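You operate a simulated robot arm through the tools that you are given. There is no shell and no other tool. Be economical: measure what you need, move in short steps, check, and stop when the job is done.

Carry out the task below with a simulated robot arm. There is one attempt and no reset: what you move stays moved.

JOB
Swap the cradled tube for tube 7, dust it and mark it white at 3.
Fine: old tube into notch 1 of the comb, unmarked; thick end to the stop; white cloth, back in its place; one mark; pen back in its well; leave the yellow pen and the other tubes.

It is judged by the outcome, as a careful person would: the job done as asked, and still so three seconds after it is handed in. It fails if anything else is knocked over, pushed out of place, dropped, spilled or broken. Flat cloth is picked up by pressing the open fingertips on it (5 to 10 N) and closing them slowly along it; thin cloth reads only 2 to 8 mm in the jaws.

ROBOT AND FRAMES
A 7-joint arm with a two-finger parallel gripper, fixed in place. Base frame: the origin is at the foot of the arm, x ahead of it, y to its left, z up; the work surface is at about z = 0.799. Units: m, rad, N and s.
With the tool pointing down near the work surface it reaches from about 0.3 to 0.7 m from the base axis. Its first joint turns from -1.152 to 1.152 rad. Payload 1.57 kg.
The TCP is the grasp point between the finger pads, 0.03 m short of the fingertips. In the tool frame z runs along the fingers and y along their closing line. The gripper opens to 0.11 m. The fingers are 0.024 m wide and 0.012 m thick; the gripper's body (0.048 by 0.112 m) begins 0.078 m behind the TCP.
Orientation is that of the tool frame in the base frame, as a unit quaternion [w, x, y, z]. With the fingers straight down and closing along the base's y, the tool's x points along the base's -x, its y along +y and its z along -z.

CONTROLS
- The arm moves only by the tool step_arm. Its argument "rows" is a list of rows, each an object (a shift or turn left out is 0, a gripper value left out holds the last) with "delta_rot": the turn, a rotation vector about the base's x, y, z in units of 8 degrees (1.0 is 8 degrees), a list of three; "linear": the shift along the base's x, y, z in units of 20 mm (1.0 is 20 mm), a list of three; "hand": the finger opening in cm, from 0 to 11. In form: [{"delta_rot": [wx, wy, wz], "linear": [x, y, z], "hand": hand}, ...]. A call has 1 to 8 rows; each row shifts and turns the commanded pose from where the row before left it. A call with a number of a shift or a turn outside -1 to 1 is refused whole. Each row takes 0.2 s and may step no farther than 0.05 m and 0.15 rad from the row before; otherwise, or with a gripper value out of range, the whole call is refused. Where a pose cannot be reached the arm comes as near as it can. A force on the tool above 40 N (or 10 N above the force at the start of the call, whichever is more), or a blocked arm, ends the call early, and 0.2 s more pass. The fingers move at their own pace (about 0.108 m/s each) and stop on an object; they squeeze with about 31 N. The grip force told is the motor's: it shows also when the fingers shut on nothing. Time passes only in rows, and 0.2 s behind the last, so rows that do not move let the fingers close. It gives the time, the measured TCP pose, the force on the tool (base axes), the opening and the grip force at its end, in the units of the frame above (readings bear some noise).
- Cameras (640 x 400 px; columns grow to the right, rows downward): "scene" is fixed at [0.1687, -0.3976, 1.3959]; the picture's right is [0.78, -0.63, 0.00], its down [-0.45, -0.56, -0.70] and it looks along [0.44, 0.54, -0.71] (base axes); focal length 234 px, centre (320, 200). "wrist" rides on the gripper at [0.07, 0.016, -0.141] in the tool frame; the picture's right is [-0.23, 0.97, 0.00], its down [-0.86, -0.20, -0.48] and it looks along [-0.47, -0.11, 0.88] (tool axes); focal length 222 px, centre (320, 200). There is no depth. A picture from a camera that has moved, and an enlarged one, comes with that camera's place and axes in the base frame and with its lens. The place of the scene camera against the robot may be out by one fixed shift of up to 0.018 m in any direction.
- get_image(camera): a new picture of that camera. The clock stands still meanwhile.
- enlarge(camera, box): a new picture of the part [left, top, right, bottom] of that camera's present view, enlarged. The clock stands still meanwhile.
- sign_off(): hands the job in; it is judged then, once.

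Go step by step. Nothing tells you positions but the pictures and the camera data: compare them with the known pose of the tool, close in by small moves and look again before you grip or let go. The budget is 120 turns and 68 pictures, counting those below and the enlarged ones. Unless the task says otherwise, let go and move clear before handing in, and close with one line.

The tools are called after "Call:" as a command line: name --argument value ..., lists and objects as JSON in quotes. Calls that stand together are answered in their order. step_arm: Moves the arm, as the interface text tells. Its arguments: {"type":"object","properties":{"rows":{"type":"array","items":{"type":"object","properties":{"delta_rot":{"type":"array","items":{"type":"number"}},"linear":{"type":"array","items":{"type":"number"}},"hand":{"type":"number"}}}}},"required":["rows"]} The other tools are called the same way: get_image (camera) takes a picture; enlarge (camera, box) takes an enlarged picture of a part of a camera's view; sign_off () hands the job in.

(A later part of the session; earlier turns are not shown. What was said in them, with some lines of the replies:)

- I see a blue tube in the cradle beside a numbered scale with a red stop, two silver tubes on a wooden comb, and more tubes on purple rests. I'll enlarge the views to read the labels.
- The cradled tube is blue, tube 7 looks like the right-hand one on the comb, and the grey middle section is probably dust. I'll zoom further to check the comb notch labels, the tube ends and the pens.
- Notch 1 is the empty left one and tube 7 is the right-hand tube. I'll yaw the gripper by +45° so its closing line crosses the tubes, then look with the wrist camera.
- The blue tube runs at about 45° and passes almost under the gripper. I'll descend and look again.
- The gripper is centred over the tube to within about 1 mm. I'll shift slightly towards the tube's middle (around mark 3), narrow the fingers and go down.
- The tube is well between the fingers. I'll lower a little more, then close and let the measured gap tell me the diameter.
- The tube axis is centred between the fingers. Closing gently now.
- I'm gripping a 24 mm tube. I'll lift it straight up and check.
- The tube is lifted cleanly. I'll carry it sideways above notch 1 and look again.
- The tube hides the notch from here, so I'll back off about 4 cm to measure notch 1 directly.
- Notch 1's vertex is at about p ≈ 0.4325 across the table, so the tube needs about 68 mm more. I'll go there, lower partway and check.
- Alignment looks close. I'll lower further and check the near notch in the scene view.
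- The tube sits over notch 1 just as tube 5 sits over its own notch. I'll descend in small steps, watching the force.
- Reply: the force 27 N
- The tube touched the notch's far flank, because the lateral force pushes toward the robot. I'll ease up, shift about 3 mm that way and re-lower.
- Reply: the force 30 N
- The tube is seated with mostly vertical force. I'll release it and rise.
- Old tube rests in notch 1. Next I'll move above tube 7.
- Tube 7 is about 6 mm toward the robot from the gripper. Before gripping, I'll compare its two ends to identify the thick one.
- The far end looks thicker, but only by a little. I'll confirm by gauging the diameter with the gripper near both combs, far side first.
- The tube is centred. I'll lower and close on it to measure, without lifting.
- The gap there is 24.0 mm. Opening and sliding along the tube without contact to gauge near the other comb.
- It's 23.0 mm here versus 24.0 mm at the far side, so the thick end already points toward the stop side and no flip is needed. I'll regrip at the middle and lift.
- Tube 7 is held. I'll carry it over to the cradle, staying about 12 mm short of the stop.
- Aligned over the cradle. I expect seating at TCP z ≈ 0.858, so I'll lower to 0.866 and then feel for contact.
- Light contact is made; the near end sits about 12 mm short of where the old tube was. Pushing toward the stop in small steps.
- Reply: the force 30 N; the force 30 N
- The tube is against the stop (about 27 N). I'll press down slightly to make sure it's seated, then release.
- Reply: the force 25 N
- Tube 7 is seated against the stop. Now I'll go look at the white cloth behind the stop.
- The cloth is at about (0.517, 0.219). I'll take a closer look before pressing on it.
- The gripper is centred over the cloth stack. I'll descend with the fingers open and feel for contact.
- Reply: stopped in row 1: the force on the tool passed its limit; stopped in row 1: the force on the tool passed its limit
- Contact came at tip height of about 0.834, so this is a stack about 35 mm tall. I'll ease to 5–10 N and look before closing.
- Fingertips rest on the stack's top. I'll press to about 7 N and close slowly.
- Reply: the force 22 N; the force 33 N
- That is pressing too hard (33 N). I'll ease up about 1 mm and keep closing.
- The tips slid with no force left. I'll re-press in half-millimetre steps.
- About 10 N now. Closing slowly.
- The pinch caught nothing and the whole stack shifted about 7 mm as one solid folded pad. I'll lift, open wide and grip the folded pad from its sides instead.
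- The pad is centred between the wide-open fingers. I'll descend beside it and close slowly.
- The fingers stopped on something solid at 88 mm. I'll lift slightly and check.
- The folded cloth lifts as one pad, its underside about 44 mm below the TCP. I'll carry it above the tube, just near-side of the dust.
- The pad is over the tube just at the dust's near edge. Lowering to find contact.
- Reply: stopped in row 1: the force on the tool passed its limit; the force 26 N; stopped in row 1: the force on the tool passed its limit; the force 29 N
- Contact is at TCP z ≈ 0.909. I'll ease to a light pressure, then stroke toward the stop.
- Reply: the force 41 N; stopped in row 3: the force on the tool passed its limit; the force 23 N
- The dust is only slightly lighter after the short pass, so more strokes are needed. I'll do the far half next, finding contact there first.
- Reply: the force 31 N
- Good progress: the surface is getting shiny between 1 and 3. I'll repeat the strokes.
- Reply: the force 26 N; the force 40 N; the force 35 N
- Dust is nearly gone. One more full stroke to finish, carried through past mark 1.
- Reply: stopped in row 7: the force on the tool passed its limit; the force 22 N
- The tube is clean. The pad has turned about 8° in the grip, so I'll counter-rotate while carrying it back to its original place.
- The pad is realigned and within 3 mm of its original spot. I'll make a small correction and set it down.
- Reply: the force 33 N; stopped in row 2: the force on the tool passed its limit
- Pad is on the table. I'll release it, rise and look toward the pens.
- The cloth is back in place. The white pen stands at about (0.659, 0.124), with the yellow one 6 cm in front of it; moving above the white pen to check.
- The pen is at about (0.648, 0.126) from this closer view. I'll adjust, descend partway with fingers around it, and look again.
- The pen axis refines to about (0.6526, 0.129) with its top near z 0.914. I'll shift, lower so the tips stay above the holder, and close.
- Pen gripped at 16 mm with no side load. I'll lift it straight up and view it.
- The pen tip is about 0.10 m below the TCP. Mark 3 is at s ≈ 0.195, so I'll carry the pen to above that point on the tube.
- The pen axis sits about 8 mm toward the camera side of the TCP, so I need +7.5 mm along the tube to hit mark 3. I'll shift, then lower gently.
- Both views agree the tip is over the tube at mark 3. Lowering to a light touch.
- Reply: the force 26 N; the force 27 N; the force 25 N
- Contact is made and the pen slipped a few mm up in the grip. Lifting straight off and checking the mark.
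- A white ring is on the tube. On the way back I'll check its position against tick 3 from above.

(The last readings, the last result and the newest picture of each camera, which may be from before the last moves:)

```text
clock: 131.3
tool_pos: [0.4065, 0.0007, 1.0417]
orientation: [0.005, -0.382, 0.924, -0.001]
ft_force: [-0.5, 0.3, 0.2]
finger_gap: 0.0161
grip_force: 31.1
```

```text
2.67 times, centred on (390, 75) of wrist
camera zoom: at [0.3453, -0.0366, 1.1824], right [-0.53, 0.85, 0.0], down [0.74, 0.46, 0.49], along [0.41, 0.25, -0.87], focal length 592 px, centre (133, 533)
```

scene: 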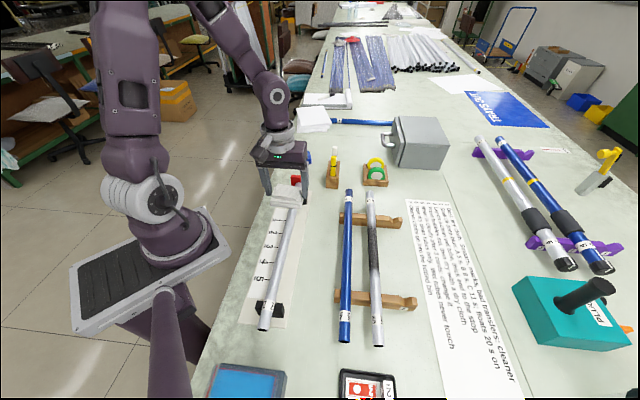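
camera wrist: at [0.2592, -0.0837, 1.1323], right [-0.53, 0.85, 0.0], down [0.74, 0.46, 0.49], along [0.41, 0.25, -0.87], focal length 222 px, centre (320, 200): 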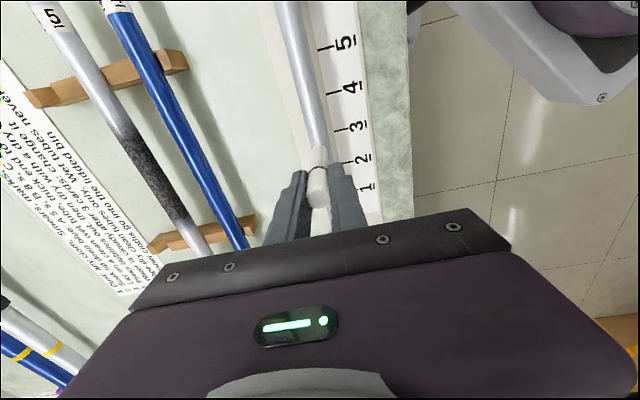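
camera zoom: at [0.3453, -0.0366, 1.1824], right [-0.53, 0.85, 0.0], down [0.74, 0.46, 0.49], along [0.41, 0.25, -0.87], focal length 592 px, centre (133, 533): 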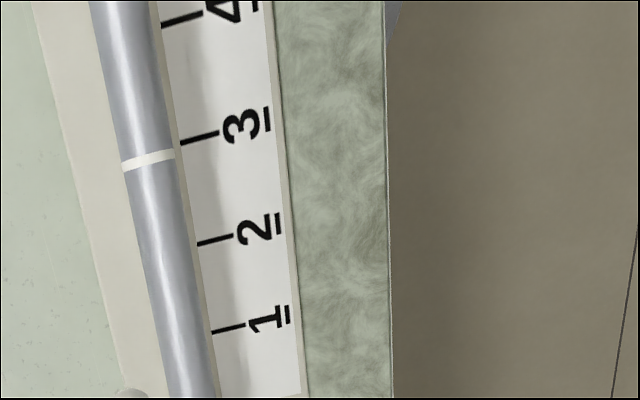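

The ring sits within a few mm of tick 3. I'll carry the pen back above its well.

Call:
step_arm --rows '[{"linear": [0.945, 0.4915, 0.3]}, {"linear": [0.945, 0.4915, 0]}, {"linear": [0.945, 0.4915, 0]}, {"linear": [0.945, 0.4915, 0]}, {"linear": [0.945, 0.4915, 0]}, {"linear": [0.945, 0.4915, 0]}, {"linear": [0.945, 0.4915, 0]}, {"linear": [0.945, 0.4915, 0]}]'

Call:
step_arm --rows '[{"linear": [0.945, 0.4915, 0]}, {"linear": [0.945, 0.4915, 0]}, {"linear": [0.945, 0.4915, 0]}, {"linear": [0.945, 0.4915, 0]}, {"linear": [0.945, 0.4915, 0]}, {}, {}]'

Call:
step_arm --rows '[{}, {}]'

```text
clock: 133.1
tool_pos: [0.5572, 0.0817, 1.0473]
orientation: [0.003, -0.382, 0.924, 0.0]
ft_force: [-0.4, -0.7, 0.9]
finger_gap: 0.0165
grip_force: 30.6
```

```text
clock: 134.7
tool_pos: [0.6493, 0.1284, 1.0469]
orientation: [0.004, -0.382, 0.924, 0.0]
ft_force: [0.1, 0.5, -0.5]
finger_gap: 0.0163
grip_force: 30.8
```

```text
clock: 135.3
tool_pos: [0.65, 0.1284, 1.0452]
orientation: [0.005, -0.382, 0.924, -0.001]
ft_force: [-1.1, -0.2, -0.3]
finger_gap: 0.0161
grip_force: 31.0
```

Dead reckoning says a 2.8 mm correction returns me to the exact pick pose. Applying it and lowering partway for a look.

Call:
step_arm --rows '[{"linear": [0.138, -0.05, -0.4]}, {"linear": [0, 0, -0.9]}, {"linear": [0, 0, -0.9]}, {}, {}]'

Call:
enlarge --camera "scene" --box '[300, 110, 370, 200]'

```text
clock: 136.5
tool_pos: [0.6527, 0.1273, 1.0034]
orientation: [0.004, -0.382, 0.924, 0.0]
ft_force: [-0.4, 0.1, -0.2]
finger_gap: 0.016
grip_force: 31.5
```

```text
4.44 times, centred on (335, 155) of scene
camera zoom: at [0.1687, -0.3976, 1.3959], right [0.78, -0.63, 0.0], down [-0.45, -0.56, -0.7], along [0.44, 0.54, -0.71], focal length 1039 px, centre (253, 400)
```

zoom: 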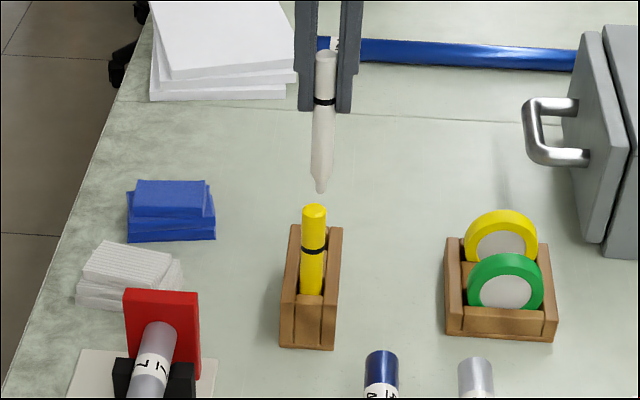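

The pen hangs vertical over its well. Lowering it in with force checks.

Call:
step_arm --rows '[{"linear": [0, 0, -0.6]}, {"linear": [0, 0, -0.6]}, {"linear": [0, 0, -0.6]}, {"linear": [0, 0, -0.6]}, {}]'

Call:
step_arm --rows '[{"linear": [0, 0, -0.6]}, {"linear": [0, 0, -0.6]}, {"linear": [0, 0, -0.6]}, {"linear": [0, 0, -0.6]}, {}]'

Call:
step_arm --rows '[{"linear": [0, 0, -0.2]}, {"linear": [0, 0, -0.15]}, {}]'

```text
clock: 137.7
tool_pos: [0.6545, 0.1275, 0.9534]
orientation: [0.004, -0.382, 0.924, -0.001]
ft_force: [0.4, 0.5, -0.1]
finger_gap: 0.0164
grip_force: 30.7
```

```text
clock: 138.9
tool_pos: [0.652, 0.1295, 0.9091]
orientation: [0.005, -0.382, 0.924, 0.0]
ft_force: [-5.5, -2.0, 20.1]
finger_gap: 0.0165
grip_force: 31.0
```

```text
clock: 139.7
tool_pos: [0.6532, 0.1282, 0.9018]
orientation: [0.006, -0.381, 0.924, -0.001]
ft_force: [0.6, 4.5, 27.1]
finger_gap: 0.0165
grip_force: 31.1
```

Contact came a little early; I'll look before releasing.

Call:
enlarge --camera "scene" --box '[310, 130, 360, 190]'

```text
6.67 times, centred on (335, 160) of scene
camera zoom: at [0.1681, -0.3976, 1.3959], right [0.78, -0.63, 0.0], down [-0.45, -0.56, -0.7], along [0.44, 0.54, -0.71], focal length 1558 px, centre (220, 467)
```

zoom: 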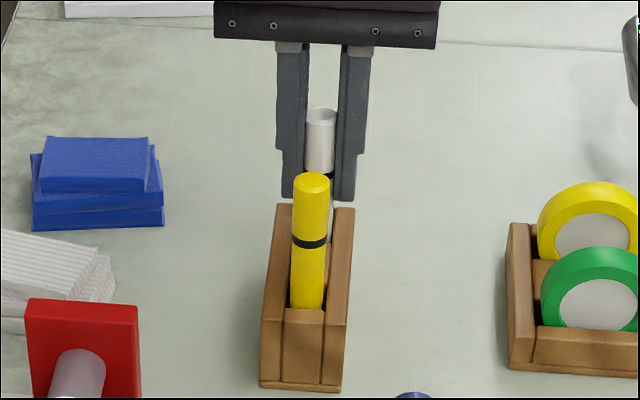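

The pen's top and band are at their original picture heights, so it's seated. I'll release it and rise straight up.

Call:
step_arm --rows '[{"linear": [0, 0, 0.1]}, {"hand": 2.5}, {"hand": 4}, {"hand": 5}, {}, {"linear": [0, 0, 0.5]}, {"linear": [0, 0, 1]}, {"linear": [0, 0, 1]}]'

Call:
step_arm --rows '[{"linear": [0, 0, 1]}, {"linear": [0, 0, 1]}, {"linear": [0, 0, 1]}, {"linear": [-0.9, 0.9, 0]}, {"linear": [-0.9, 0.9, 0]}, {"linear": [-0.9, 0.9, 0]}, {"linear": [-0.9, 0.9, 0]}, {"linear": [-0.9, 0.9, 0]}]'

Call:
get_image --camera "scene"

Call:
enlarge --camera "scene" --box '[270, 140, 410, 230]'

```text
clock: 141.5
tool_pos: [0.6546, 0.1267, 0.953]
orientation: [0.004, -0.383, 0.924, -0.001]
ft_force: [0.1, -0.1, 0.5]
finger_gap: 0.0502
grip_force: 0.0
```

```text
clock: 143.3
tool_pos: [0.5618, 0.2162, 1.0128]
orientation: [0.004, -0.382, 0.924, -0.001]
ft_force: [0.2, 0.4, 0.7]
finger_gap: 0.0499
grip_force: 0.1
```

```text
3 pictures are left
```

scene: 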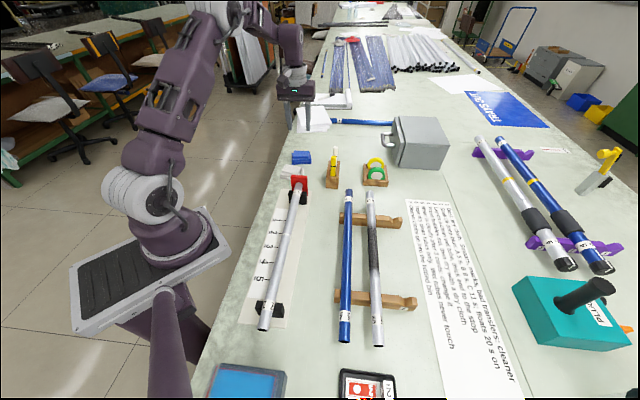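

```text
4.44 times, centred on (340, 185) of scene
camera zoom: at [0.1687, -0.3977, 1.3959], right [0.78, -0.63, 0.0], down [-0.45, -0.56, -0.7], along [0.44, 0.54, -0.71], focal length 1039 px, centre (231, 267)
```

zoom: 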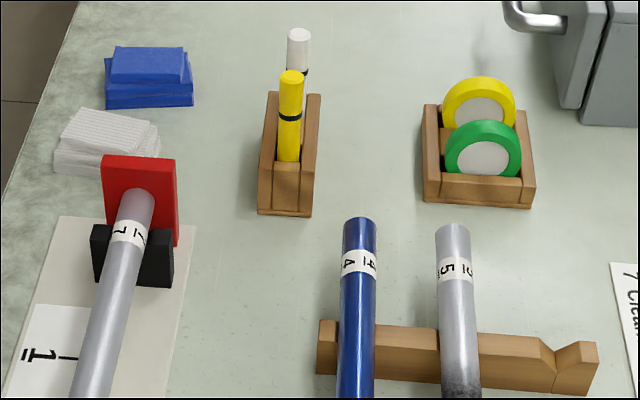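

Everything looks as asked: tube 7 against the stop, the old tube in notch 1, and the cloth and white pen back in place. I'm handing in.

Call:
sign_off

```text
The job is handed in.
```

The job is done and handed in: the old tube is in notch 1 of the comb, and tube 7 is in the cradle with its thick end at the stop, dusted and marked once in white, by my estimate within about 6 mm of 3. The cloth and pen are back in place.
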